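You operate a simulated robot arm through the tools that you are given. There is no shell and no other tool. Be economical: measure what you need, move in short steps, check, and stop when the job is done.

You run a simulated robot arm. Do the job below in one go: nothing can be reset, and whatever is moved stays where it is left.

Task
Run the gripper to mark one, turned across, mast at the green band.
Fine: the stop is tripped, so press the blue reset button first; turn the gripper before you lower it.

The check looks at the end state, three seconds after you hand in, the way a careful person would. Anything else that was tipped, shoved, dropped, spilled or broken makes it a failure.

Robot
A 7-joint arm with a two-finger parallel gripper on a trunk, on a base that drives. Base frame: it is fixed to the floor where the robot stands at the start and does not move with it; the origin is under the middle of the robot, x ahead of it, y to its left, z up. Lengths are in mm, angles in degrees, forces in N, time in s.
Its first joint turns from -166.0 to 166.0 degrees. Places, roughly: across button [700, -100, 1000]; along button [700, 0, 1000]; blue reset button [700, 200, 1000]; down button [700, -100, 1200]; east button [700, -100, 1100]; gantry carriage [1900, 700, 4500]; gripper [1900, 700, 3200]; mast [1900, 700, 5300]; up button [700, 0, 1200]; west button [700, 0, 1100]. Payload 3.43 kg.
Tool frame: the origin (TCP) lies between the finger pads and is the grasp point; the fingertips stand 30 mm ahead of it; z points along the fingers, y is the line along which they close. The gripper opens to 94 mm. The fingers are 28 mm wide and 10 mm thick; the gripper's body (50 by 96 mm) begins 55 mm behind the TCP.
Orientation is told as [roll, pitch, yaw] about the base's x, y, z axes, in that order, counted from this pose: with the fingers straight down and closing along the base's y, the tool's x points along the base's -x, its y along +y and its z along -z.

Tools
- The arm moves only by the tool arm_command. Its argument "series" is a list of rows, each a list of 7 numbers: the shift along the tool's x, y, z in mm, then the turn, a rotation vector about the tool's x, y, z in degrees, then the finger opening in mm, from 0 to 94. In form: [[x, y, z, rx, ry, rz, claw], ...]. A call has 1 to 10 rows; each row shifts and turns the commanded pose from where the row before left it, along the tool's axes as they then stand. A row lasts 0.2 s, in which the tool goes at most 50 mm and 8.6 degrees; a call with a longer step from one row to the next is refused whole, and so is a gripper value outside its range. Where a pose cannot be reached the arm comes as near as it can. A force on the tool above 40 N (or 10 N above the force at the start of the call, whichever is more), or a blocked arm, ends the call early, and 0.2 s more pass. The fingers move at their own pace (about 45 mm/s each) and stop on an object; they squeeze with about 22 N. The grip force told is the motor's: it shows also when the fingers shut on nothing. Time passes only in rows, and 0.2 s behind the last, so rows that do not move let the fingers close. The reply holds the time, the measured pose of the TCP, the force on the tool along the base axes, the opening and the grip force, in the units named above and with some noise, with the torque about the TCP (base axes, N m) and any sound that the robot's microphone picked up, and new pictures: "show" is both (left out), scene, wrist or none.
- Cameras (640 x 400 px; columns grow to the right, rows downward): "scene" is now at [511.5, 133.1, 1457.8]; the picture's right is [-0.65, -0.76, 0.00], its down [-0.32, 0.28, -0.90] and it looks along [0.68, -0.59, -0.43] (base axes); focal length 214 px, centre (320, 200). "wrist" rides on the gripper at [76, 14, -102] in the tool frame; the picture's right is [-0.18, 0.98, 0.00], its down [-0.75, -0.14, -0.64] and it looks along [-0.63, -0.12, 0.77] (tool axes); focal length 243 px, centre (320, 200). There is no depth. A picture from a camera that has moved, and an enlarged one, comes with that camera's place and axes in the base frame and with its lens.
- slide_trunk(by): slides the trunk up (or, below 0, down) by that many mm; the arm and the scene camera ride with it, the base frame stays. It gives what a move gives, with no picture.
- steer(legs): drives the robot by 1 to 6 legs, each [ahead, left, turn to the left] in mm, mm and degrees, along the robot's own axes; the way and the turn of a leg run together, so that a leg with both is an arc; at most 1500 mm and 180 degrees a leg. The arm and the cameras ride along, it lands a little off, and it stops where it bumps. It gives what a move gives, and a new picture of the scene camera.
- turn_head(pan, tilt): turns the head with the scene camera to pan (to the left, within 103 degrees either way) and tilt (down, from -29 to 69), counted from straight ahead of the robot. It gives what a move gives, and a new picture of the scene camera.
- inspect(camera, box): a new picture of the part [left, top, right, bottom] of that camera's present view, enlarged. The clock stands still meanwhile.
- finish_job(): hands the job in; it is judged then, once.

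Go step by step. Nothing tells you exact positions but the pictures and the camera data: compare them with the known pose of the tool, close in by small moves and look again before you grip or let go. The budget is 120 turns and 260 pictures, counting those below and the enlarged ones. Unless the task says otherwise, let go and move clear before handing in, and close with one line.

The tools are called after "Call:" by a JSON object that holds its "api" and its "payload". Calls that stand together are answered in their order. arm_command: Moves the arm, as the interface text tells. Its arguments: {"type":"object","properties":{"series":{"type":"array"},"show":{"type":"string","enum":["both","scene","wrist","none"]}},"required":["series"]} The other tools are called the same way: slide_trunk (by) slides the trunk up or down; steer (legs) drives the base; turn_head (pan, tilt) turns the head that bears the scene camera; inspect (camera, box) takes an enlarged picture of a part of a camera's view; finish_job () hands the job in.

At the start:

```text
t: 0.0
tcp_pos: [652.0, -69.5, 1453.4]
tool_rot: [0.0, 0.1, -0.1]
force: [0.9, -0.7, 0.1]
moment: [-0.02, 0.01, 0.02]
gripper_width: 94.1
grip_force: 0.1
trunk travel left (down, up): [-500.0, 110.0]
robot x, y, heading: [-1.3, -1.3, -0.1]
head pan, tilt: [-40.9, 25.2]
```

scene: 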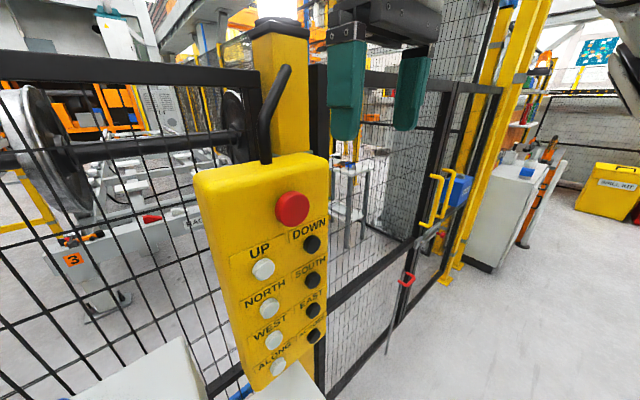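
wrist: 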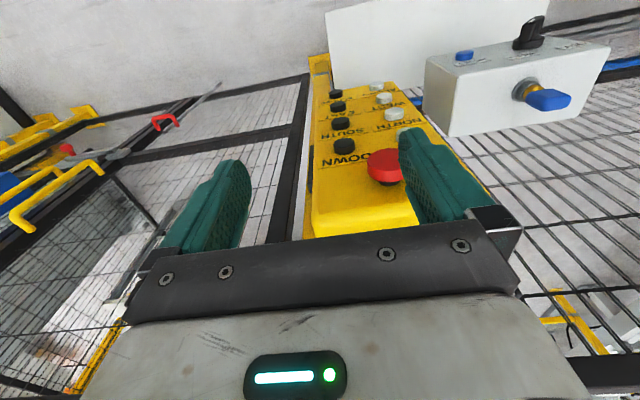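

I see a yellow pendant with eight buttons and a red stop, and a white box with a blue button and a key switch to its left. I look around first to see the gantry, the marks and the reset box.

Call:
{"api": "turn_head", "payload": {"pan": 0, "tilt": 45}}

Call:
{"api": "turn_head", "payload": {"pan": 15, "tilt": -25}}

Call:
{"api": "turn_head", "payload": {"pan": 20, "tilt": 10}}

```text
t: 1.1
tcp_pos: [651.6, -68.6, 1452.7]
tool_rot: [0.0, 0.0, -0.1]
force: [0.1, 0.1, -0.8]
moment: [0.01, 0.02, -0.03]
gripper_width: 93.9
grip_force: 0.2
trunk travel left (down, up): [-500.0, 110.0]
robot x, y, heading: [0.6, 1.7, 0.0]
head pan, tilt: [0.0, 45.0]
camera scene: at [523.2, 193.3, 1427.6], right [0.0, -1.0, 0.0], down [-0.71, 0.0, -0.71], along [0.71, 0.0, -0.71], focal length 214 px, centre (320, 200)
```

scene: 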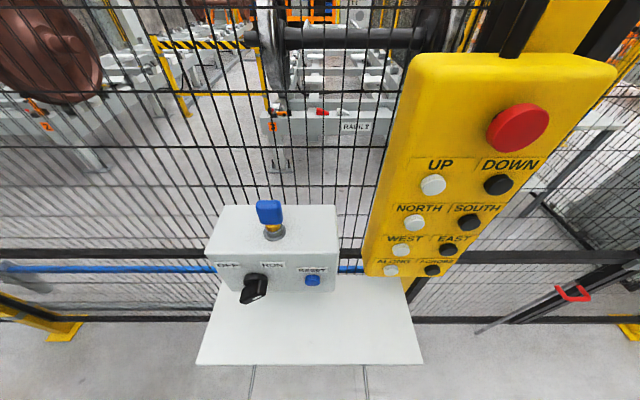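

```text
t: 2.5
tcp_pos: [652.4, -68.5, 1453.5]
tool_rot: [0.0, 0.0, -0.1]
force: [0.4, -0.2, 0.3]
moment: [0.03, 0.02, 0.01]
gripper_width: 93.8
grip_force: 0.1
trunk travel left (down, up): [-500.0, 110.0]
robot x, y, heading: [0.4, 0.3, -0.2]
head pan, tilt: [15.0, -25.0]
camera scene: at [510.5, 211.7, 1534.1], right [0.26, -0.97, 0.0], down [0.41, 0.11, -0.91], along [0.88, 0.23, 0.42], focal length 214 px, centre (320, 200)
```

scene: 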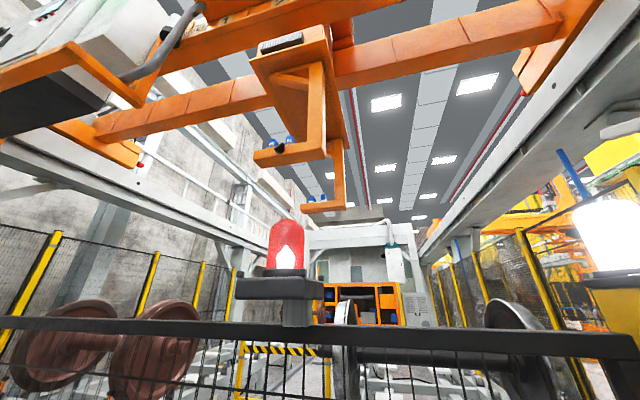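

```text
t: 3.5
tcp_pos: [651.6, -69.1, 1452.7]
tool_rot: [0.0, 0.0, -0.1]
force: [0.5, 1.1, 0.1]
moment: [-0.01, 0.01, 0.0]
gripper_width: 94.1
grip_force: 0.1
trunk travel left (down, up): [-500.0, 110.0]
robot x, y, heading: [-2.1, -2.0, -0.1]
head pan, tilt: [20.0, 10.0]
camera scene: at [529.2, 225.1, 1482.6], right [0.34, -0.94, 0.0], down [-0.16, -0.06, -0.98], along [0.93, 0.34, -0.17], focal length 214 px, centre (320, 200)
```

scene: 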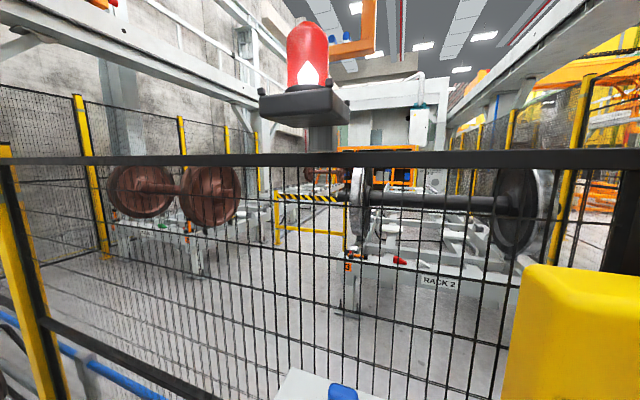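

The red lamp is lit (stop tripped). I'll look closely at the reset box and the gantry for marks and mast bands.

Call:
{"api": "turn_head", "payload": {"pan": 0, "tilt": 50}}

Call:
{"api": "inspect", "payload": {"camera": "scene", "box": [180, 150, 460, 325]}}

Call:
{"api": "turn_head", "payload": {"pan": 25, "tilt": -29}}

Call:
{"api": "inspect", "payload": {"camera": "scene", "box": [160, 0, 480, 200]}}

Call:
{"api": "inspect", "payload": {"camera": "scene", "box": [320, 0, 640, 200]}}

Call:
{"api": "inspect", "payload": {"camera": "scene", "box": [0, 0, 320, 200]}}

```text
t: 4.6
tcp_pos: [652.3, -68.4, 1452.9]
tool_rot: [0.0, 0.0, 0.0]
force: [-0.3, -0.1, 0.3]
moment: [-0.01, -0.02, 0.0]
gripper_width: 94.0
grip_force: 0.0
trunk travel left (down, up): [-500.0, 110.0]
robot x, y, heading: [-1.9, -3.2, -0.1]
head pan, tilt: [0.0, 50.0]
camera scene: at [518.9, 193.4, 1420.7], right [0.0, -1.0, 0.0], down [-0.77, 0.0, -0.64], along [0.64, 0.0, -0.77], focal length 214 px, centre (320, 200)
```

scene: 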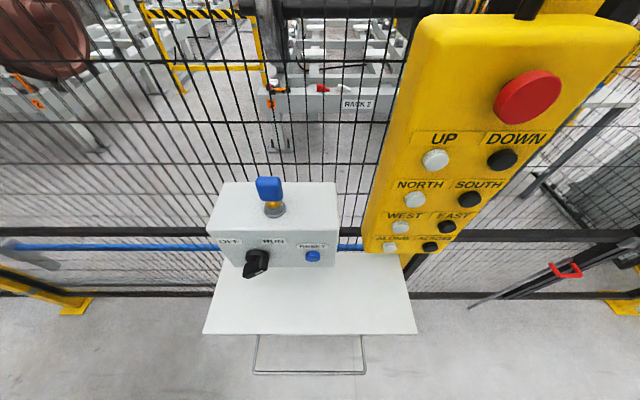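

```text
2.29 times, centred on (320, 238) of scene
camera zoom: at [518.9, 193.4, 1420.7], right [0.0, -1.0, 0.0], down [-0.77, 0.0, -0.64], along [0.64, 0.0, -0.77], focal length 490 px, centre (320, 114)
```

zoom: 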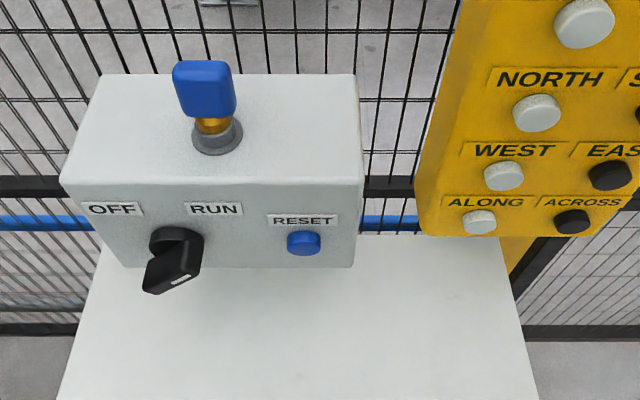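

```text
t: 6.1
tcp_pos: [652.7, -69.0, 1453.5]
tool_rot: [0.0, 0.0, 0.1]
force: [-0.5, -0.9, -0.3]
moment: [-0.02, 0.0, 0.0]
gripper_width: 93.6
grip_force: 0.1
trunk travel left (down, up): [-500.0, 110.0]
robot x, y, heading: [-1.9, 1.0, -0.0]
head pan, tilt: [25.0, -28.6]
camera scene: at [502.6, 221.7, 1538.6], right [0.42, -0.91, 0.0], down [0.43, 0.2, -0.88], along [0.8, 0.37, 0.48], focal length 214 px, centre (320, 200)
```

scene: 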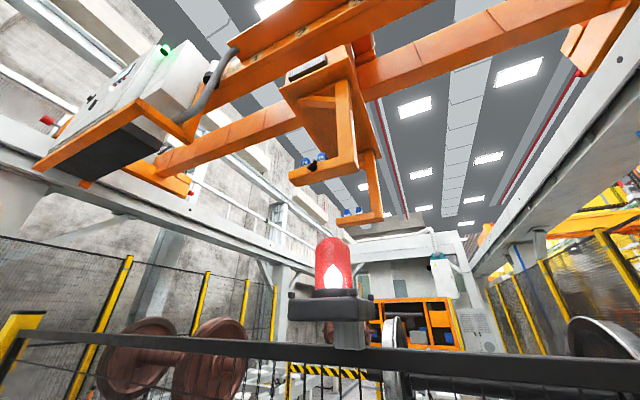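

```text
2.00 times, centred on (320, 100) of scene
camera zoom: at [502.6, 221.7, 1538.6], right [0.42, -0.91, 0.0], down [0.43, 0.2, -0.88], along [0.8, 0.37, 0.48], focal length 429 px, centre (320, 400)
```

zoom: 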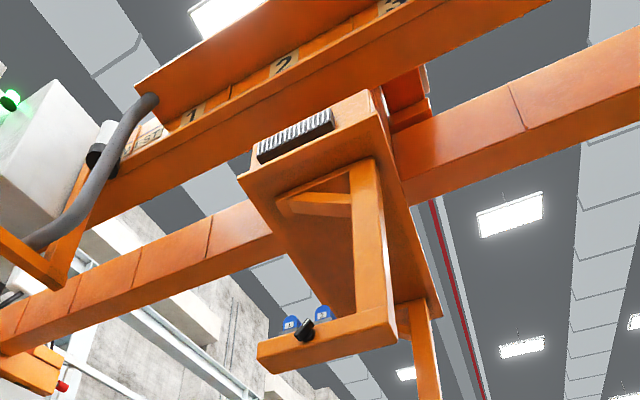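

```text
2.00 times, centred on (480, 100) of scene
camera zoom: at [502.6, 221.7, 1538.6], right [0.42, -0.91, 0.0], down [0.43, 0.2, -0.88], along [0.8, 0.37, 0.48], focal length 429 px, centre (0, 400)
```

zoom: 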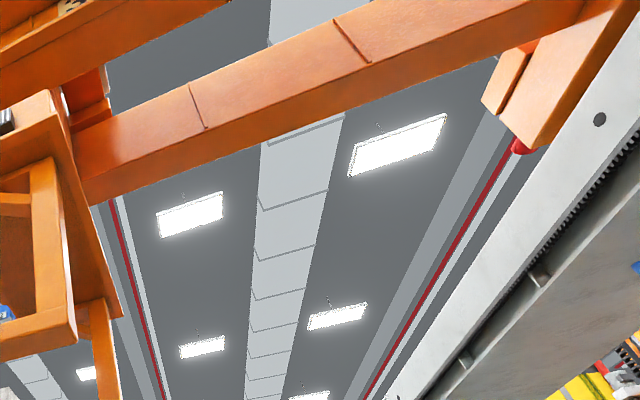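

```text
2.00 times, centred on (160, 100) of scene
camera zoom: at [502.6, 221.7, 1538.6], right [0.42, -0.91, 0.0], down [0.43, 0.2, -0.88], along [0.8, 0.37, 0.48], focal length 429 px, centre (640, 400)
```

zoom: 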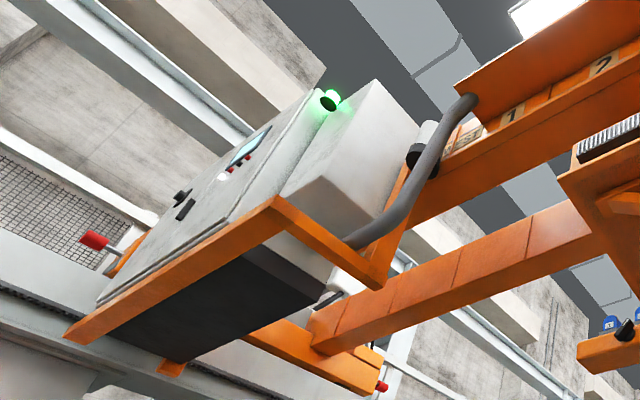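

Marks 1, 2, 3 sit on the cross beam (1 to the west). The mast isn't visible past the beam from here, so I check the surroundings before backing up for a better view.

Call:
{"api": "turn_head", "payload": {"pan": 103, "tilt": 25}}

Call:
{"api": "turn_head", "payload": {"pan": -103, "tilt": 25}}

```text
t: 7.6
tcp_pos: [651.9, -68.3, 1453.8]
tool_rot: [0.0, 0.0, 0.0]
force: [-0.3, -0.2, 0.4]
moment: [0.01, 0.03, 0.0]
gripper_width: 93.8
grip_force: 0.1
trunk travel left (down, up): [-500.0, 110.0]
robot x, y, heading: [-0.0, 0.9, 0.1]
head pan, tilt: [103.0, 25.0]
camera scene: at [421.2, 283.1, 1458.2], right [0.97, 0.22, 0.0], down [0.09, -0.41, -0.91], along [-0.2, 0.88, -0.42], focal length 214 px, centre (320, 200)
```

scene: 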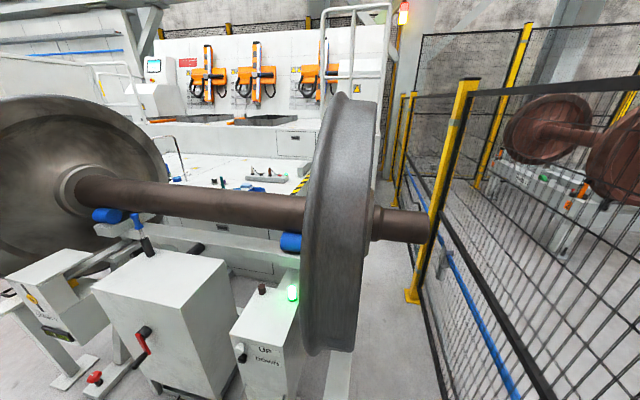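

```text
t: 10.6
tcp_pos: [651.8, -68.3, 1455.2]
tool_rot: [0.0, 0.0, 0.0]
force: [0.0, -0.1, 0.3]
moment: [-0.01, 0.02, 0.01]
gripper_width: 93.9
grip_force: 0.1
trunk travel left (down, up): [-500.0, 110.0]
robot x, y, heading: [-2.2, 2.5, 0.0]
head pan, tilt: [-103.0, 25.0]
camera scene: at [421.1, 103.6, 1458.1], right [-0.97, 0.22, 0.0], down [0.09, 0.41, -0.91], along [-0.2, -0.88, -0.42], focal length 214 px, centre (320, 200)
```

scene: 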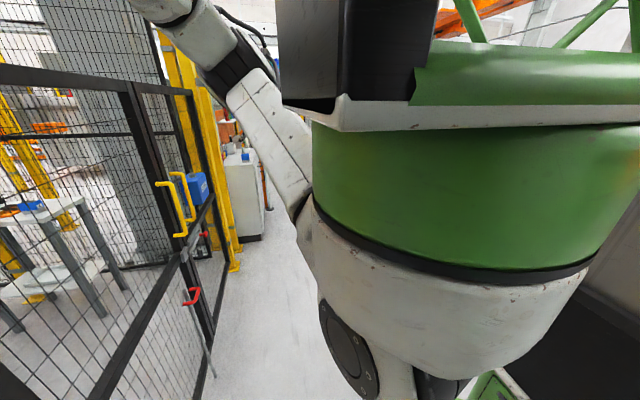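

There is a wheelset stand on the left and unknown space behind. I zoom in on the gantry carriage from pan 20 before moving anything.

Call:
{"api": "turn_head", "payload": {"pan": 23, "tilt": -29}}

Call:
{"api": "inspect", "payload": {"camera": "scene", "box": [240, 0, 432, 120]}}

Call:
{"api": "inspect", "payload": {"camera": "scene", "box": [280, 100, 440, 200]}}

```text
t: 12.7
tcp_pos: [651.7, -68.1, 1452.9]
tool_rot: [0.0, 0.0, 0.0]
force: [0.1, -0.1, -0.4]
moment: [0.02, -0.03, 0.0]
gripper_width: 93.9
grip_force: 0.0
trunk travel left (down, up): [-500.0, 110.0]
robot x, y, heading: [-0.0, -1.4, -0.2]
head pan, tilt: [23.0, -28.6]
camera scene: at [503.5, 219.5, 1538.6], right [0.39, -0.92, 0.0], down [0.44, 0.19, -0.88], along [0.81, 0.34, 0.48], focal length 214 px, centre (320, 200)
```

scene: 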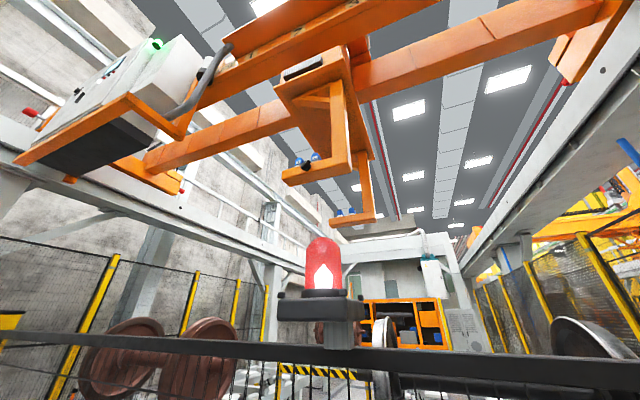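

```text
3.33 times, centred on (336, 60) of scene
camera zoom: at [503.5, 219.5, 1538.6], right [0.39, -0.92, 0.0], down [0.44, 0.19, -0.88], along [0.81, 0.34, 0.48], focal length 715 px, centre (267, 667)
```

zoom: 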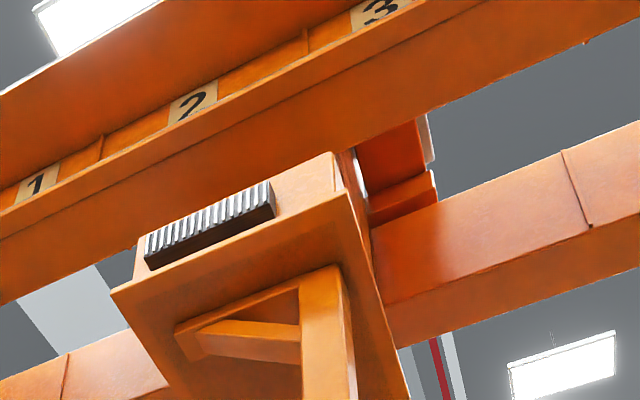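

```text
4.00 times, centred on (360, 150) of scene
camera zoom: at [503.5, 219.5, 1538.6], right [0.39, -0.92, 0.0], down [0.44, 0.19, -0.88], along [0.81, 0.34, 0.48], focal length 858 px, centre (160, 400)
```

zoom: 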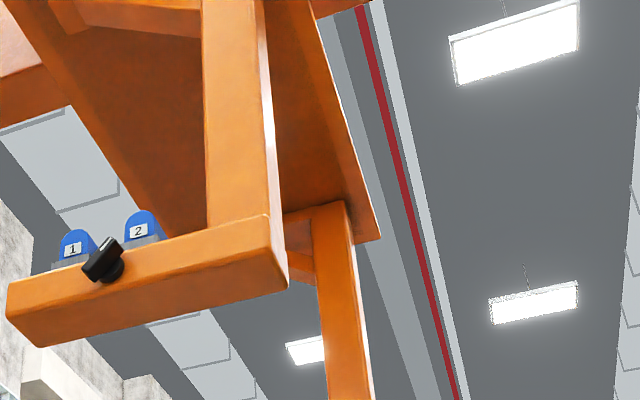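

Triangulating: reset button ≈ (716, 209, 997), facing the robot; UP ≈ (738, 43, 1240). I'll retreat a bit, close the fingers and pitch the tool 60° forward for pressing.

Call:
{"api": "arm_command", "payload": {"series": [[40, 0, 0, 0, 0, 0, 0], [40, 0, 0, 0, 0, 0, 0], [0, 0, 0, 0, -7.5, 0, 0], [0, 0, 0, 0, -7.5, 0, 0], [0, 0, 0, 0, -7.5, 0, 0], [0, 0, 0, 0, -7.5, 0, 0], [0, 0, 0, 0, -7.5, 0, 0], [0, 0, 0, 0, -7.5, 0, 0], [0, 0, 0, 0, -7.5, 0, 0], [0, 0, 0, 0, -7.5, 0, 0]], "show": "wrist"}}

Call:
{"api": "turn_head", "payload": {"pan": 0, "tilt": 50}}

```text
t: 15.1
tcp_pos: [575.3, -75.0, 1480.3]
tool_rot: [6.7, -40.3, -5.4]
force: [-0.1, 0.7, 0.4]
moment: [-0.02, -0.03, -0.02]
gripper_width: 0.0
grip_force: 22.0
out of reach, approached as far as the arm can: row 8, 9, 10
trunk travel left (down, up): [-500.0, 110.0]
robot x, y, heading: [-0.6, 2.5, -0.0]
head pan, tilt: [23.0, -28.6]
stopped in row 10: the arm was blocked; the commanded pose is now the measured one
camera wrist: at [451.9, -59.9, 1509.4], right [0.16, 0.97, 0.21], down [0.15, -0.23, 0.96], along [0.98, -0.12, -0.18], focal length 243 px, centre (320, 200)
```

wrist: 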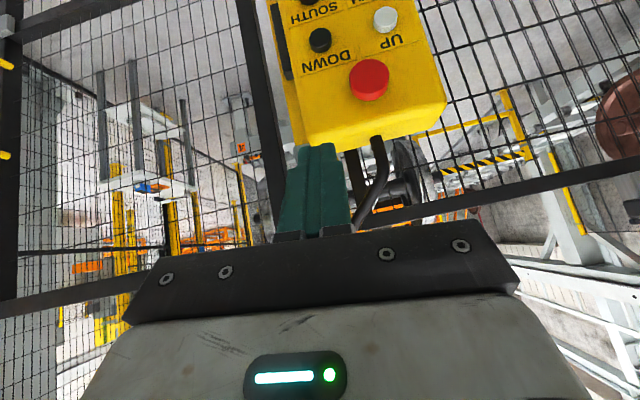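

```text
t: 16.6
tcp_pos: [575.2, -74.5, 1479.9]
tool_rot: [6.5, -40.2, -5.3]
force: [0.1, -1.0, 0.2]
moment: [0.05, 0.0, 0.01]
gripper_width: 0.0
grip_force: 21.7
trunk travel left (down, up): [-500.0, 110.0]
robot x, y, heading: [-0.4, -0.6, 0.1]
head pan, tilt: [0.0, 50.0]
camera scene: at [518.8, 193.4, 1420.7], right [0.0, -1.0, 0.0], down [-0.77, 0.0, -0.64], along [0.64, 0.0, -0.77], focal length 214 px, centre (320, 200)
```

scene: 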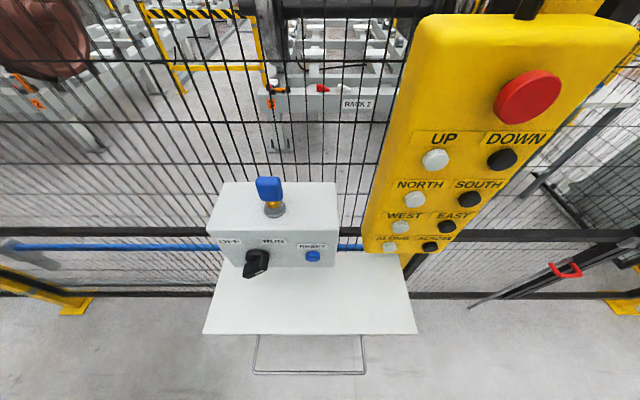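

The arm hit its reach limit up high. I'll lower the arm about 240 mm and then correct the orientation.

Call:
{"api": "arm_command", "payload": {"series": [[25.8, -3.5, 30.4, 0, 0, 0, 0], [25.8, -3.5, 30.4, 0, 0, 0, 0], [25.8, -3.5, 30.4, 0, 0, 0, 0], [25.8, -3.5, 30.4, 0, 0, 0, 0], [25.8, -3.5, 30.4, 0, 0, 0, 0], [25.8, -3.5, 30.4, 0, 0, 0, 0]], "show": "wrist"}}

```text
t: 18.0
tcp_pos: [587.9, -149.0, 1413.8]
tool_rot: [8.8, -41.5, -8.0]
force: [0.4, 0.2, 0.8]
moment: [-0.02, -0.01, 0.0]
gripper_width: 0.0
grip_force: 21.9
out of reach, approached as far as the arm can: row 1, 2, 3, 4, 5, 6
trunk travel left (down, up): [-500.0, 110.0]
robot x, y, heading: [-3.2, 2.2, -0.0]
head pan, tilt: [0.0, 50.0]
camera wrist: at [464.6, -131.6, 1439.7], right [0.17, 0.96, 0.24], down [0.12, -0.26, 0.96], along [0.98, -0.14, -0.16], focal length 243 px, centre (320, 200)
```

wrist: 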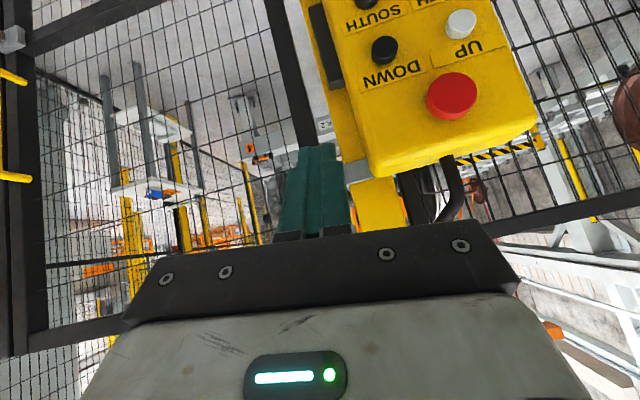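

The wrist seems near a joint limit when folded this close. I'll undo part of the pitch and see if the commanded low pose is then reached.

Call:
{"api": "arm_command", "payload": {"series": [[0, 0, 0, 0, 8, 0, 0], [0, 0, 0, 0, 8, 0, 0], [0, 0, 0, 0, 8, 0, 0], [0, 0, 0, 0, 8, 0, 0], [0, 0, 0, 0, 0, 0, 0], [0, 0, 0, 0, 0, 0, 0]], "show": "both"}}

```text
t: 19.4
tcp_pos: [590.0, -140.7, 1405.3]
tool_rot: [5.0, -8.3, -1.9]
force: [0.1, -0.7, -0.1]
moment: [0.0, -0.04, 0.02]
gripper_width: 0.2
grip_force: 21.8
trunk travel left (down, up): [-500.0, 110.0]
robot x, y, heading: [-2.9, 2.7, 0.1]
head pan, tilt: [0.0, 50.0]
camera scene: at [518.7, 193.4, 1420.7], right [0.0, -1.0, 0.0], down [-0.77, 0.0, -0.64], along [0.64, 0.0, -0.77], focal length 214 px, centre (320, 200)
camera wrist: at [499.0, -130.6, 1496.0], right [0.2, 0.97, 0.11], down [0.65, -0.22, 0.73], along [0.73, -0.07, -0.67], focal length 243 px, centre (320, 200)
```

scene: 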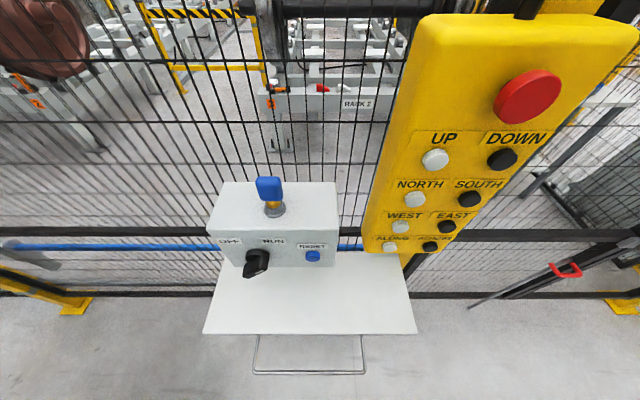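
wrist: 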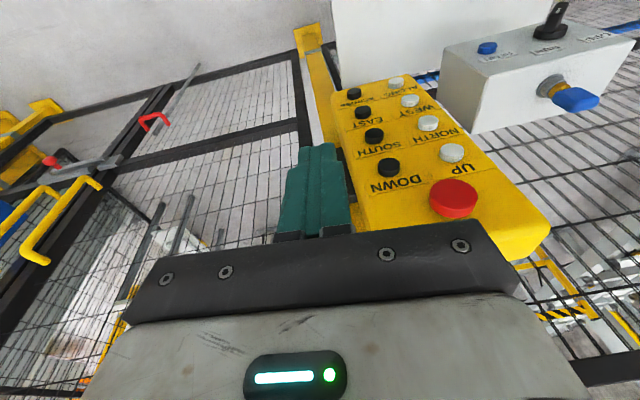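

Reachable again near vertical. I'll lower the arm 300 mm here, clear of the pendant, and then pitch again at that height.

Call:
{"api": "arm_command", "payload": {"series": [[7, 4, 45, 0, 0, 0, 0], [7, 4, 45, 0, 0, 0, 0], [7, 4, 45, 0, 0, 0, 0], [7, 4, 45, 0, 0, 0, 0], [7, 4, 45, 0, 0, 0, 0], [7, 4, 45, 0, 0, 0, 0], [0, 0, 0, 0, -8, 0, 0], [0, 0, 0, 0, -8, 0, 0], [0, 0, 0, 0, -8, 0, 0], [0, 0, 0, 0, -8, 0, 0]], "show": "wrist"}}

```text
t: 21.6
tcp_pos: [664.8, -186.8, 1333.8]
tool_rot: [7.9, -40.5, -6.2]
force: [0.6, -0.2, -0.8]
moment: [0.01, 0.02, 0.0]
gripper_width: 0.1
grip_force: 22.0
out of reach, approached as far as the arm can: row 3, 4, 5, 6, 7, 8, 9, 10
trunk travel left (down, up): [-500.0, 110.0]
robot x, y, heading: [1.6, 3.6, -0.0]
head pan, tilt: [0.0, 50.0]
camera wrist: at [542.1, -172.2, 1361.1], right [0.15, 0.96, 0.22], down [0.15, -0.25, 0.96], along [0.98, -0.12, -0.18], focal length 243 px, centre (320, 200)
```

wrist: 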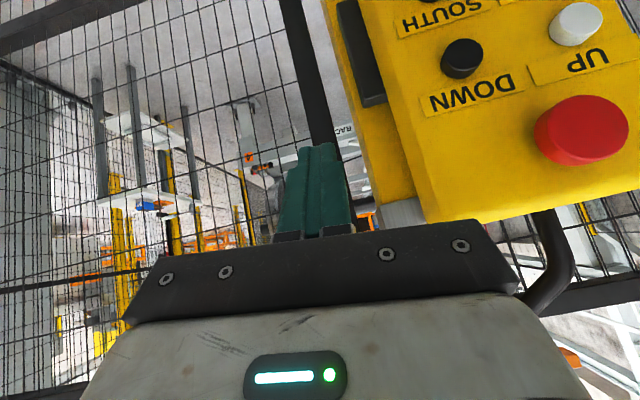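

The arm sits high on the trunk, so lowering is limited there; I'll pull back from the fence and slide the trunk down instead.

Call:
{"api": "arm_command", "payload": {"series": [[30, 0, -26, 0, 0, 0, 0], [30, 0, -26, 0, 0, 0, 0]], "show": "none"}}

Call:
{"api": "slide_trunk", "payload": {"by": -250}}

Call:
{"api": "turn_head", "payload": {"pan": 0, "tilt": 35}}

```text
t: 22.2
tcp_pos: [592.8, -203.7, 1354.6]
tool_rot: [7.9, -40.6, -5.8]
force: [-0.8, -0.8, 0.0]
moment: [0.01, 0.03, 0.02]
gripper_width: 0.3
grip_force: 22.3
out of reach, approached as far as the arm can: row 1, 2
trunk travel left (down, up): [-500.0, 110.0]
robot x, y, heading: [-0.4, -1.5, -0.1]
head pan, tilt: [0.0, 50.0]
```

```text
t: 24.8
tcp_pos: [595.1, -205.7, 1107.0]
tool_rot: [7.6, -40.8, -6.0]
force: [-0.5, -0.1, -0.1]
moment: [0.0, -0.01, 0.03]
gripper_width: 0.0
grip_force: 22.0
trunk travel left (down, up): [-250.0, 360.0]
robot x, y, heading: [-0.4, -1.1, 0.2]
head pan, tilt: [0.0, 50.0]
```

```text
t: 25.5
tcp_pos: [592.8, -205.9, 1106.5]
tool_rot: [7.6, -40.8, -6.0]
force: [-0.3, -0.2, 0.8]
moment: [-0.01, 0.02, -0.01]
gripper_width: 0.1
grip_force: 21.8
trunk travel left (down, up): [-250.0, 360.0]
robot x, y, heading: [-3.4, 0.4, 0.1]
head pan, tilt: [0.0, 35.0]
camera scene: at [529.7, 193.4, 1192.3], right [0.0, -1.0, 0.0], down [-0.57, 0.0, -0.82], along [0.82, 0.0, -0.57], focal length 214 px, centre (320, 200)
```

scene: 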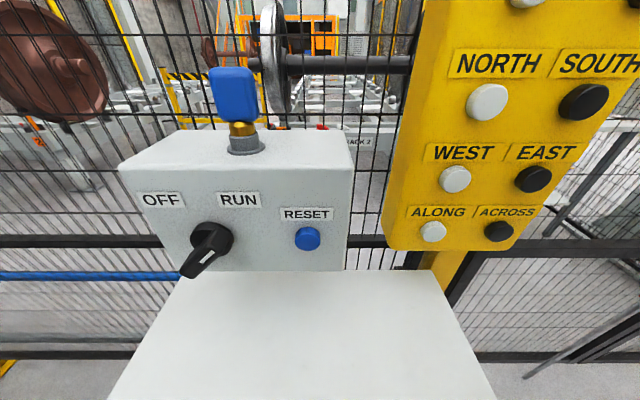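

The scene head sits right where the arm would come to the reset. Turning the base 17° to the left will put the reset button straight ahead of the arm, clear of the head. I check the left-hand clearance first.

Call:
{"api": "turn_head", "payload": {"pan": 95, "tilt": 60}}

Call:
{"api": "turn_head", "payload": {"pan": -95, "tilt": 60}}

```text
t: 27.2
tcp_pos: [593.6, -205.1, 1108.2]
tool_rot: [7.6, -41.0, -6.0]
force: [-0.9, 0.0, -1.1]
moment: [-0.01, -0.03, 0.0]
gripper_width: 0.0
grip_force: 21.5
trunk travel left (down, up): [-250.0, 360.0]
robot x, y, heading: [-3.7, 0.6, 0.0]
head pan, tilt: [95.0, 60.0]
camera scene: at [435.9, 259.8, 1158.1], right [1.0, 0.09, 0.0], down [0.07, -0.86, -0.5], along [-0.04, 0.5, -0.87], focal length 214 px, centre (320, 200)
```

scene: 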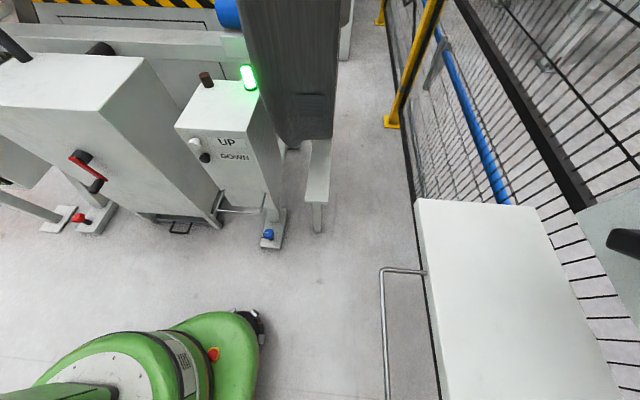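

```text
t: 30.1
tcp_pos: [592.7, -206.1, 1106.9]
tool_rot: [7.6, -40.8, -6.0]
force: [0.4, -0.7, 0.7]
moment: [0.02, 0.01, 0.0]
gripper_width: 0.0
grip_force: 21.9
trunk travel left (down, up): [-250.0, 360.0]
robot x, y, heading: [-0.4, 0.5, -0.2]
head pan, tilt: [-95.0, 60.0]
camera scene: at [435.9, 127.0, 1158.1], right [-1.0, 0.09, 0.0], down [0.08, 0.86, -0.5], along [-0.04, -0.5, -0.87], focal length 214 px, centre (320, 200)
```

scene: 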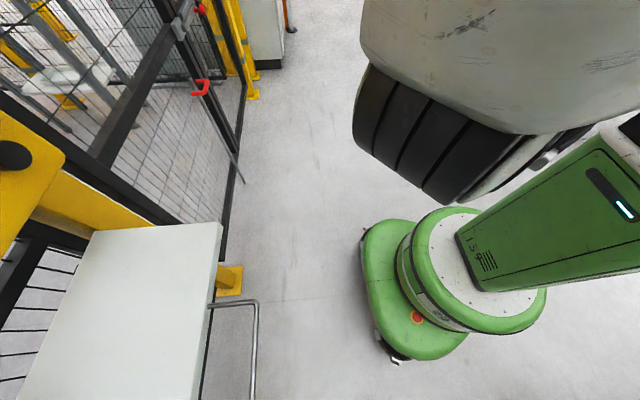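

There's plenty of room on both sides. I'll drive 200 mm to the left so the reset is nearly straight ahead.

Call:
{"api": "steer", "payload": {"legs": [[0, 200, 0]]}}

Call:
{"api": "turn_head", "payload": {"pan": -15, "tilt": 40}}

Call:
{"api": "arm_command", "payload": {"series": [[0, 0, 0, 0, 0, 0, 0]], "show": "wrist"}}

```text
t: 31.7
tcp_pos: [592.7, -2.3, 1107.0]
tool_rot: [7.7, -40.9, -5.8]
force: [0.5, 0.0, -0.3]
moment: [0.0, 0.02, 0.02]
gripper_width: 0.0
grip_force: 21.4
trunk travel left (down, up): [-250.0, 360.0]
robot x, y, heading: [0.4, 200.8, 0.0]
head pan, tilt: [-95.0, 60.0]
camera scene: at [435.2, 330.4, 1158.1], right [-1.0, 0.08, 0.0], down [0.07, 0.86, -0.5], along [-0.04, -0.5, -0.87], focal length 214 px, centre (320, 200)
```

scene: 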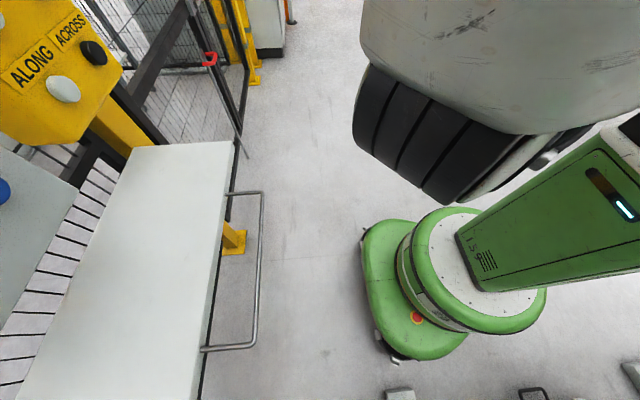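

```text
t: 33.2
tcp_pos: [594.0, -2.4, 1106.7]
tool_rot: [7.7, -41.0, -5.9]
force: [0.2, 0.6, 0.4]
moment: [-0.01, 0.0, -0.01]
gripper_width: 0.0
grip_force: 22.0
trunk travel left (down, up): [-250.0, 360.0]
robot x, y, heading: [0.5, 196.9, 0.2]
head pan, tilt: [-15.0, 40.0]
camera scene: at [522.9, 375.0, 1184.8], right [-0.26, -0.97, 0.0], down [-0.62, 0.16, -0.77], along [0.74, -0.2, -0.64], focal length 214 px, centre (320, 200)
```

scene: 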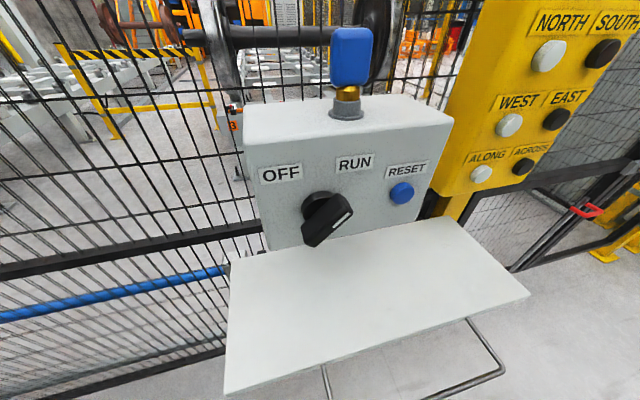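

```text
t: 33.6
tcp_pos: [594.1, -2.3, 1108.2]
tool_rot: [7.8, -40.9, -5.9]
force: [0.3, -0.9, -0.7]
moment: [0.02, -0.01, 0.0]
gripper_width: 0.3
grip_force: 21.9
trunk travel left (down, up): [-250.0, 360.0]
robot x, y, heading: [-4.6, 204.6, 0.3]
head pan, tilt: [-15.0, 40.0]
camera wrist: at [470.3, 12.1, 1135.0], right [0.15, 0.96, 0.22], down [0.14, -0.24, 0.96], along [0.98, -0.11, -0.17], focal length 243 px, centre (320, 200)
```

wrist: 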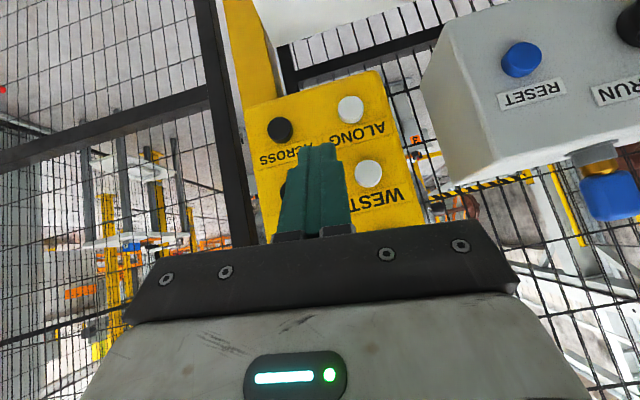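

Reset triangulates again to about (714, 209, 1002). I'll move the arm sideways in front of it, then lower the trunk by 90 mm.

Call:
{"api": "arm_command", "payload": {"series": [[-1.2, 41.9, 6.8, 0, 0, 0, 0], [-1.2, 41.9, 6.8, 0, 0, 0, 0], [-1.2, 41.9, 6.8, 0, 0, 0, 0], [-1.2, 41.9, 6.8, 0, 0, 0, 0], [-1.2, 41.9, 6.8, 0, 0, 0, 0]], "show": "none"}}

Call:
{"api": "slide_trunk", "payload": {"by": -92}}

Call:
{"api": "arm_command", "payload": {"series": [[0, 0, 0, 0, 0, 0, 0]]}}

```text
t: 34.8
tcp_pos: [636.0, 99.1, 1167.2]
tool_rot: [10.4, -41.2, -8.9]
force: [-0.2, 0.2, -0.2]
moment: [0.04, 0.0, -0.03]
gripper_width: 0.0
grip_force: 21.6
out of reach, approached as far as the arm can: row 1, 2, 3, 4, 5
trunk travel left (down, up): [-250.0, 360.0]
robot x, y, heading: [-1.7, 200.9, 0.2]
head pan, tilt: [-15.0, 40.0]
```

```text
t: 36.1
tcp_pos: [638.2, 101.3, 1075.2]
tool_rot: [10.4, -41.2, -8.6]
force: [0.2, -0.5, -0.5]
moment: [0.01, 0.0, -0.07]
gripper_width: 0.0
grip_force: 21.4
trunk travel left (down, up): [-158.0, 452.0]
robot x, y, heading: [-2.1, 199.0, 0.2]
head pan, tilt: [-15.0, 40.0]
```

```text
t: 36.5
tcp_pos: [637.9, 100.6, 1074.6]
tool_rot: [10.2, -41.0, -8.6]
force: [-0.4, -0.4, -0.2]
moment: [-0.01, 0.0, -0.02]
gripper_width: 0.0
grip_force: 22.1
trunk travel left (down, up): [-158.0, 452.0]
robot x, y, heading: [4.5, 205.6, 0.3]
head pan, tilt: [-15.0, 40.0]
camera scene: at [523.0, 375.1, 1092.9], right [-0.26, -0.97, 0.0], down [-0.62, 0.16, -0.77], along [0.74, -0.2, -0.64], focal length 214 px, centre (320, 200)
camera wrist: at [514.0, 116.2, 1102.2], right [0.17, 0.95, 0.25], down [0.13, -0.28, 0.95], along [0.98, -0.13, -0.17], focal length 243 px, centre (320, 200)
```

scene: 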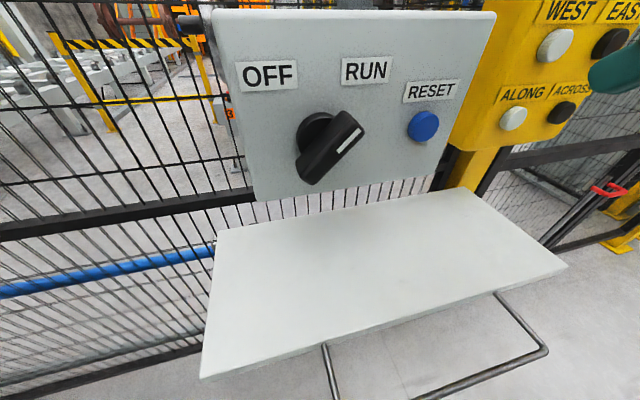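
wrist: 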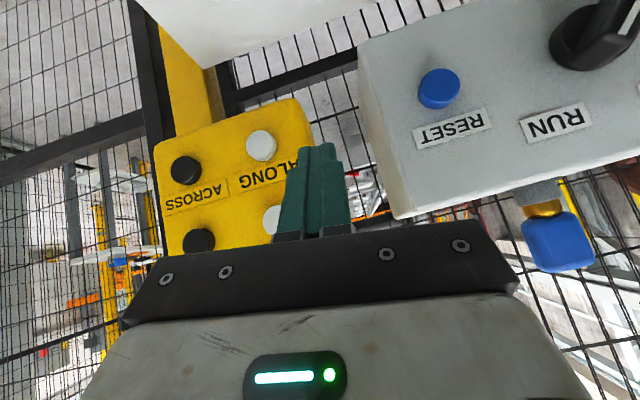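

The limit is at this ~41° pitch, so I'll ease it to 30° with roll and yaw zeroed, then go to a pre-press pose 37 mm in front of the button.

Call:
{"api": "arm_command", "payload": {"series": [[0, 0, 0, 2.3, 5.5, -3.25, 0], [0, 0, 0, 2.3, 5.5, -3.25, 0], [5.5, 36, 17.6, 0, 0, 0, 0], [5.5, 36, 17.6, 0, 0, 0, 0], [5.5, 36, 17.6, 0, 0, 0, 0], [0, 0, 0, 0, 0, 0, 0]]}}

```text
t: 37.9
tcp_pos: [645.2, 186.1, 1042.7]
tool_rot: [-1.1, -30.3, 2.4]
force: [-0.4, -0.3, -0.1]
moment: [-0.01, 0.02, 0.03]
gripper_width: 0.0
grip_force: 21.6
out of reach, approached as far as the arm can: row 4, 5
trunk travel left (down, up): [-158.0, 452.0]
robot x, y, heading: [-3.1, 204.3, 0.2]
head pan, tilt: [-15.0, 40.0]
camera scene: at [523.0, 375.2, 1092.8], right [-0.26, -0.97, 0.0], down [-0.62, 0.16, -0.77], along [0.74, -0.2, -0.64], focal length 214 px, centre (320, 200)
camera wrist: at [528.5, 198.3, 1092.0], right [0.13, 0.99, 0.08], down [0.33, -0.12, 0.94], along [0.93, -0.1, -0.34], focal length 243 px, centre (320, 200)
```

scene: 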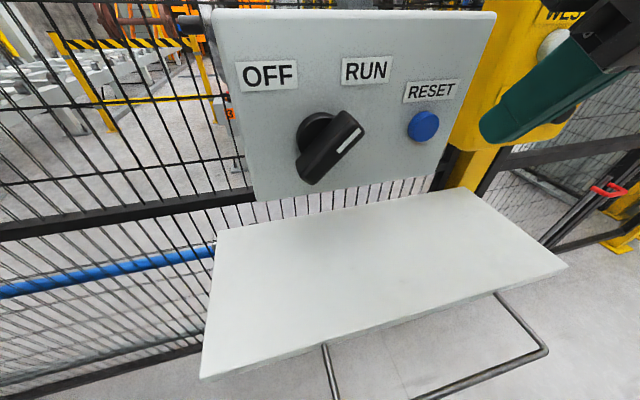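
wrist: 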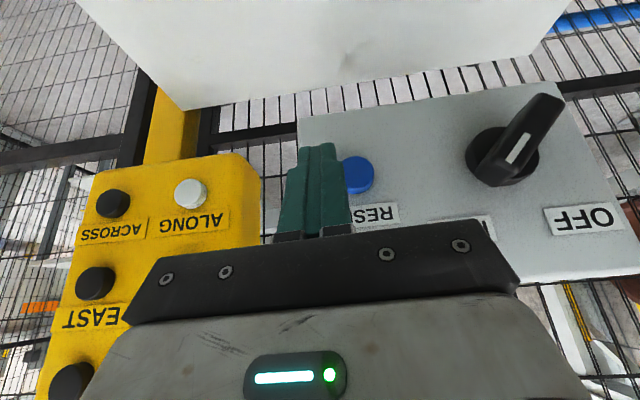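

I'll slide the trunk 45 mm lower so the arm gets freedom, then line up y.

Call:
{"api": "slide_trunk", "payload": {"by": -45}}

Call:
{"api": "arm_command", "payload": {"series": [[-11, 12, -18, 0, 0, -1.2, 0], [-1, 12, 0, -1, 0, -1.2, 0], [0, 0, 0, 0, 0, 0, 0]]}}

```text
t: 38.7
tcp_pos: [646.2, 186.1, 998.1]
tool_rot: [-1.1, -30.0, 2.4]
force: [-0.9, 0.2, 0.5]
moment: [-0.02, -0.01, -0.01]
gripper_width: 0.1
grip_force: 22.2
trunk travel left (down, up): [-113.0, 497.0]
robot x, y, heading: [-1.7, 202.1, 0.4]
head pan, tilt: [-15.0, 40.0]
```

```text
t: 39.5
tcp_pos: [646.8, 211.2, 1018.8]
tool_rot: [-1.9, -30.0, 5.4]
force: [-0.2, -0.1, 0.4]
moment: [0.02, 0.0, 0.01]
gripper_width: 0.0
grip_force: 21.8
trunk travel left (down, up): [-113.0, 497.0]
robot x, y, heading: [-1.9, 205.2, 0.6]
head pan, tilt: [-15.0, 40.0]
camera scene: at [523.0, 375.1, 1047.8], right [-0.26, -0.97, 0.0], down [-0.62, 0.16, -0.77], along [0.74, -0.2, -0.64], focal length 214 px, centre (320, 200)
camera wrist: at [529.0, 218.3, 1067.8], right [0.08, 0.99, 0.06], down [0.34, -0.09, 0.94], along [0.94, -0.06, -0.34], focal length 243 px, centre (320, 200)
```

scene: 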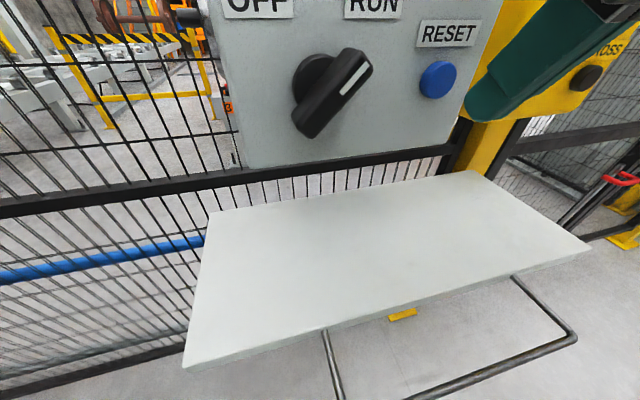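
wrist: 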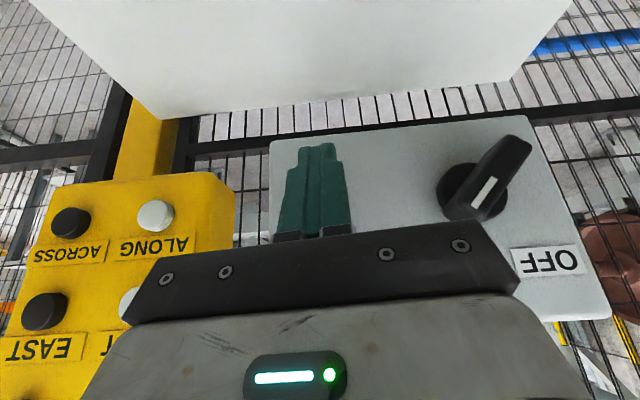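

Aligned in front of the button (it's behind the fingertips). Now I advance along +x in small steps to press.

Call:
{"api": "arm_command", "payload": {"series": [[-6.9, -4, 4, 0, 0, 0, 0], [-6.9, 0, 4, 0, 0, 0, 0], [-6.9, 0, 4, 0, 0, 0, 0], [-6.9, 0, 4, 0, 0, 0, 0], [-2.6, 0, 1.5, 0, 0, 0, 0], [-2.6, 0, 1.5, 0, 0, 0, 0], [-2.6, 0, 1.5, 0, 0, 0, 0], [-2.6, 0, 1.5, 0, 0, 0, 0]]}}

```text
t: 41.3
tcp_pos: [689.8, 210.5, 1018.7]
tool_rot: [-2.5, -30.0, 5.6]
force: [-14.4, 0.2, 2.3]
moment: [-0.12, 0.21, -0.04]
gripper_width: 0.0
grip_force: 22.3
trunk travel left (down, up): [-113.0, 497.0]
robot x, y, heading: [-2.7, 205.6, 0.2]
head pan, tilt: [-15.0, 40.0]
heard: click
camera scene: at [522.3, 375.1, 1048.1], right [-0.26, -0.97, 0.0], down [-0.62, 0.16, -0.77], along [0.74, -0.2, -0.64], focal length 214 px, centre (320, 200)
camera wrist: at [572.1, 218.9, 1068.2], right [0.08, 0.99, 0.06], down [0.34, -0.08, 0.94], along [0.94, -0.06, -0.34], focal length 243 px, centre (320, 200)
```

scene: 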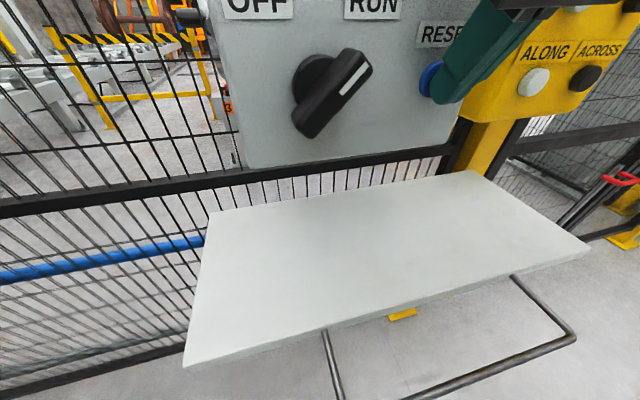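
wrist: 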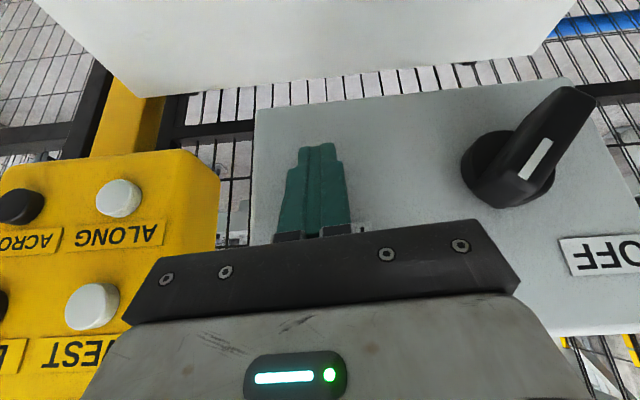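

Clicked. I back off and look up at the lamp.

Call:
{"api": "arm_command", "payload": {"series": [[10, 0, -6, 0, 0, 0, 0], [20, 0, -12, 0, 0, 0, 0], [20, 0, -12, 0, 0, 0, 0]], "show": "none"}}

Call:
{"api": "turn_head", "payload": {"pan": 10, "tilt": -29}}

```text
t: 42.1
tcp_pos: [630.8, 206.3, 1021.2]
tool_rot: [-2.4, -30.1, 5.6]
force: [-0.5, 0.8, -0.1]
moment: [0.03, -0.01, 0.0]
gripper_width: 0.0
grip_force: 22.2
trunk travel left (down, up): [-113.0, 497.0]
robot x, y, heading: [1.2, 202.4, 0.4]
head pan, tilt: [-15.0, 40.0]
```

```text
t: 43.5
tcp_pos: [631.4, 205.4, 1021.2]
tool_rot: [-2.4, -30.2, 5.6]
force: [0.4, -0.8, 0.0]
moment: [-0.03, 0.04, -0.01]
gripper_width: 0.0
grip_force: 21.9
trunk travel left (down, up): [-113.0, 497.0]
robot x, y, heading: [1.4, 200.0, 0.2]
head pan, tilt: [10.0, -28.6]
camera scene: at [506.9, 408.7, 1151.6], right [0.18, -0.98, 0.0], down [0.47, 0.08, -0.88], along [0.86, 0.15, 0.48], focal length 214 px, centre (320, 200)
```

scene: 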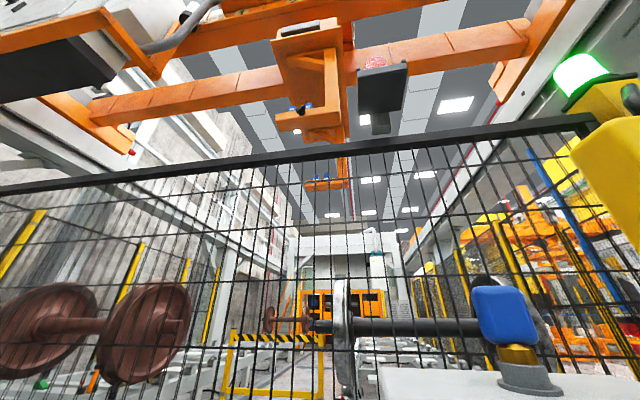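

The red lamp is out and a green one is on above the pendant. ACROSS is at about (726, −23, 994); I move in front of it.

Call:
{"api": "arm_command", "payload": {"series": [[1, -38, 2, 0, 0, 0.9, 0], [1, -38, 2, 0, 0, 0.9, 0], [1, -38, 2, 0, 0, 0.9, 0], [1, -38, 2, 0, 0, 0.9, 0], [1, -38, 2, 0, 0, 0.9, 0], [1, -38, 2, 0, 0, 0.9, 0]], "show": "wrist"}}

Call:
{"api": "turn_head", "payload": {"pan": -45, "tilt": 25}}

```text
t: 44.9
tcp_pos: [642.7, -19.6, 1007.9]
tool_rot: [0.8, -30.1, -0.6]
force: [-0.3, 0.7, 0.0]
moment: [-0.02, 0.03, -0.02]
gripper_width: 0.0
grip_force: 21.7
trunk travel left (down, up): [-113.0, 497.0]
robot x, y, heading: [1.8, 203.7, 0.1]
head pan, tilt: [10.0, -28.6]
camera wrist: at [526.8, -4.2, 1058.2], right [0.16, 0.98, 0.1], down [0.33, -0.15, 0.93], along [0.93, -0.12, -0.35], focal length 243 px, centre (320, 200)
```

wrist: 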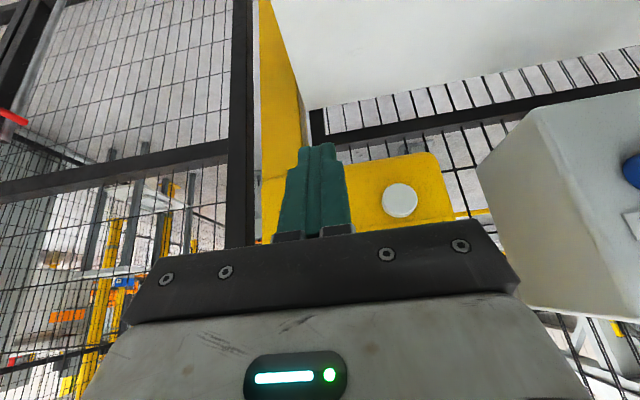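

```text
t: 46.2
tcp_pos: [643.1, -19.1, 1008.2]
tool_rot: [0.8, -30.1, -0.5]
force: [0.5, -0.4, 0.6]
moment: [0.02, 0.02, 0.0]
gripper_width: 0.0
grip_force: 21.9
trunk travel left (down, up): [-113.0, 497.0]
robot x, y, heading: [-1.7, 200.9, 0.3]
head pan, tilt: [-45.0, 25.0]
camera scene: at [506.2, 331.9, 1071.2], right [-0.7, -0.71, 0.0], down [-0.3, 0.3, -0.91], along [0.64, -0.64, -0.42], focal length 214 px, centre (320, 200)
```

scene: 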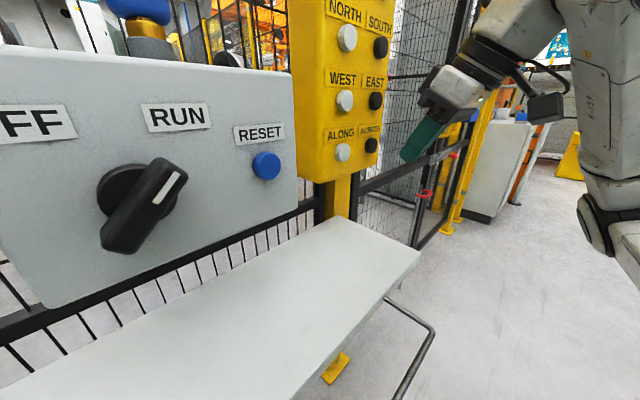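

Better triangulation puts ACROSS at (742, −46, 989) and WEST at z≈1073 (83 mm rows). I pitch to −39° for clearance to the upper buttons, shift right, and advance partway.

Call:
{"api": "arm_command", "payload": {"series": [[0, -13.5, 0, 0, -4.5, 0, 0], [0, -13.5, 0, 0, -4.5, 0, 0], [-8, 0, 13, 0, 0, 0, 0], [-11, 0, 9, 0, 0, 0, 0], [-11, 0, 9, 0, 0, 0, 0]]}}

```text
t: 47.4
tcp_pos: [685.2, -47.8, 1004.4]
tool_rot: [0.9, -39.1, -0.7]
force: [0.1, 0.1, -0.6]
moment: [-0.01, -0.01, 0.03]
gripper_width: 0.0
grip_force: 21.3
trunk travel left (down, up): [-113.0, 497.0]
robot x, y, heading: [0.5, 198.9, 0.2]
head pan, tilt: [-45.0, 25.0]
camera scene: at [506.1, 331.8, 1071.2], right [-0.7, -0.71, 0.0], down [-0.3, 0.3, -0.91], along [0.64, -0.64, -0.42], focal length 214 px, centre (320, 200)
camera wrist: at [561.7, -32.4, 1035.5], right [0.15, 0.98, 0.13], down [0.18, -0.15, 0.97], along [0.97, -0.12, -0.2], focal length 243 px, centre (320, 200)
```

scene: 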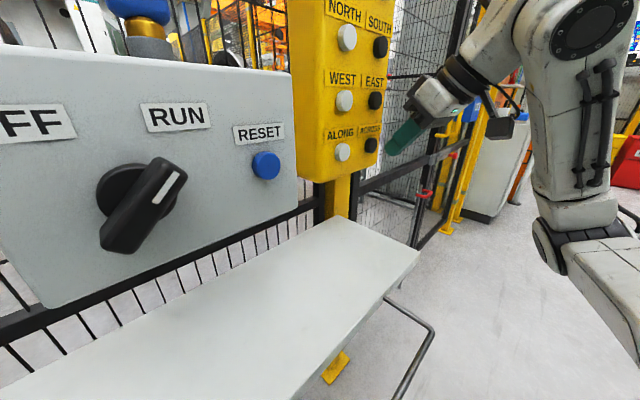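
wrist: 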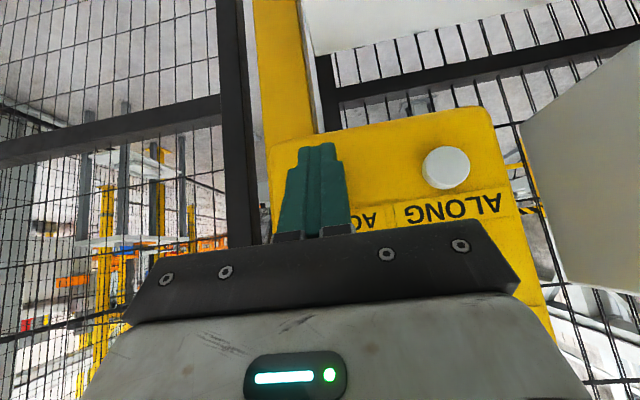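

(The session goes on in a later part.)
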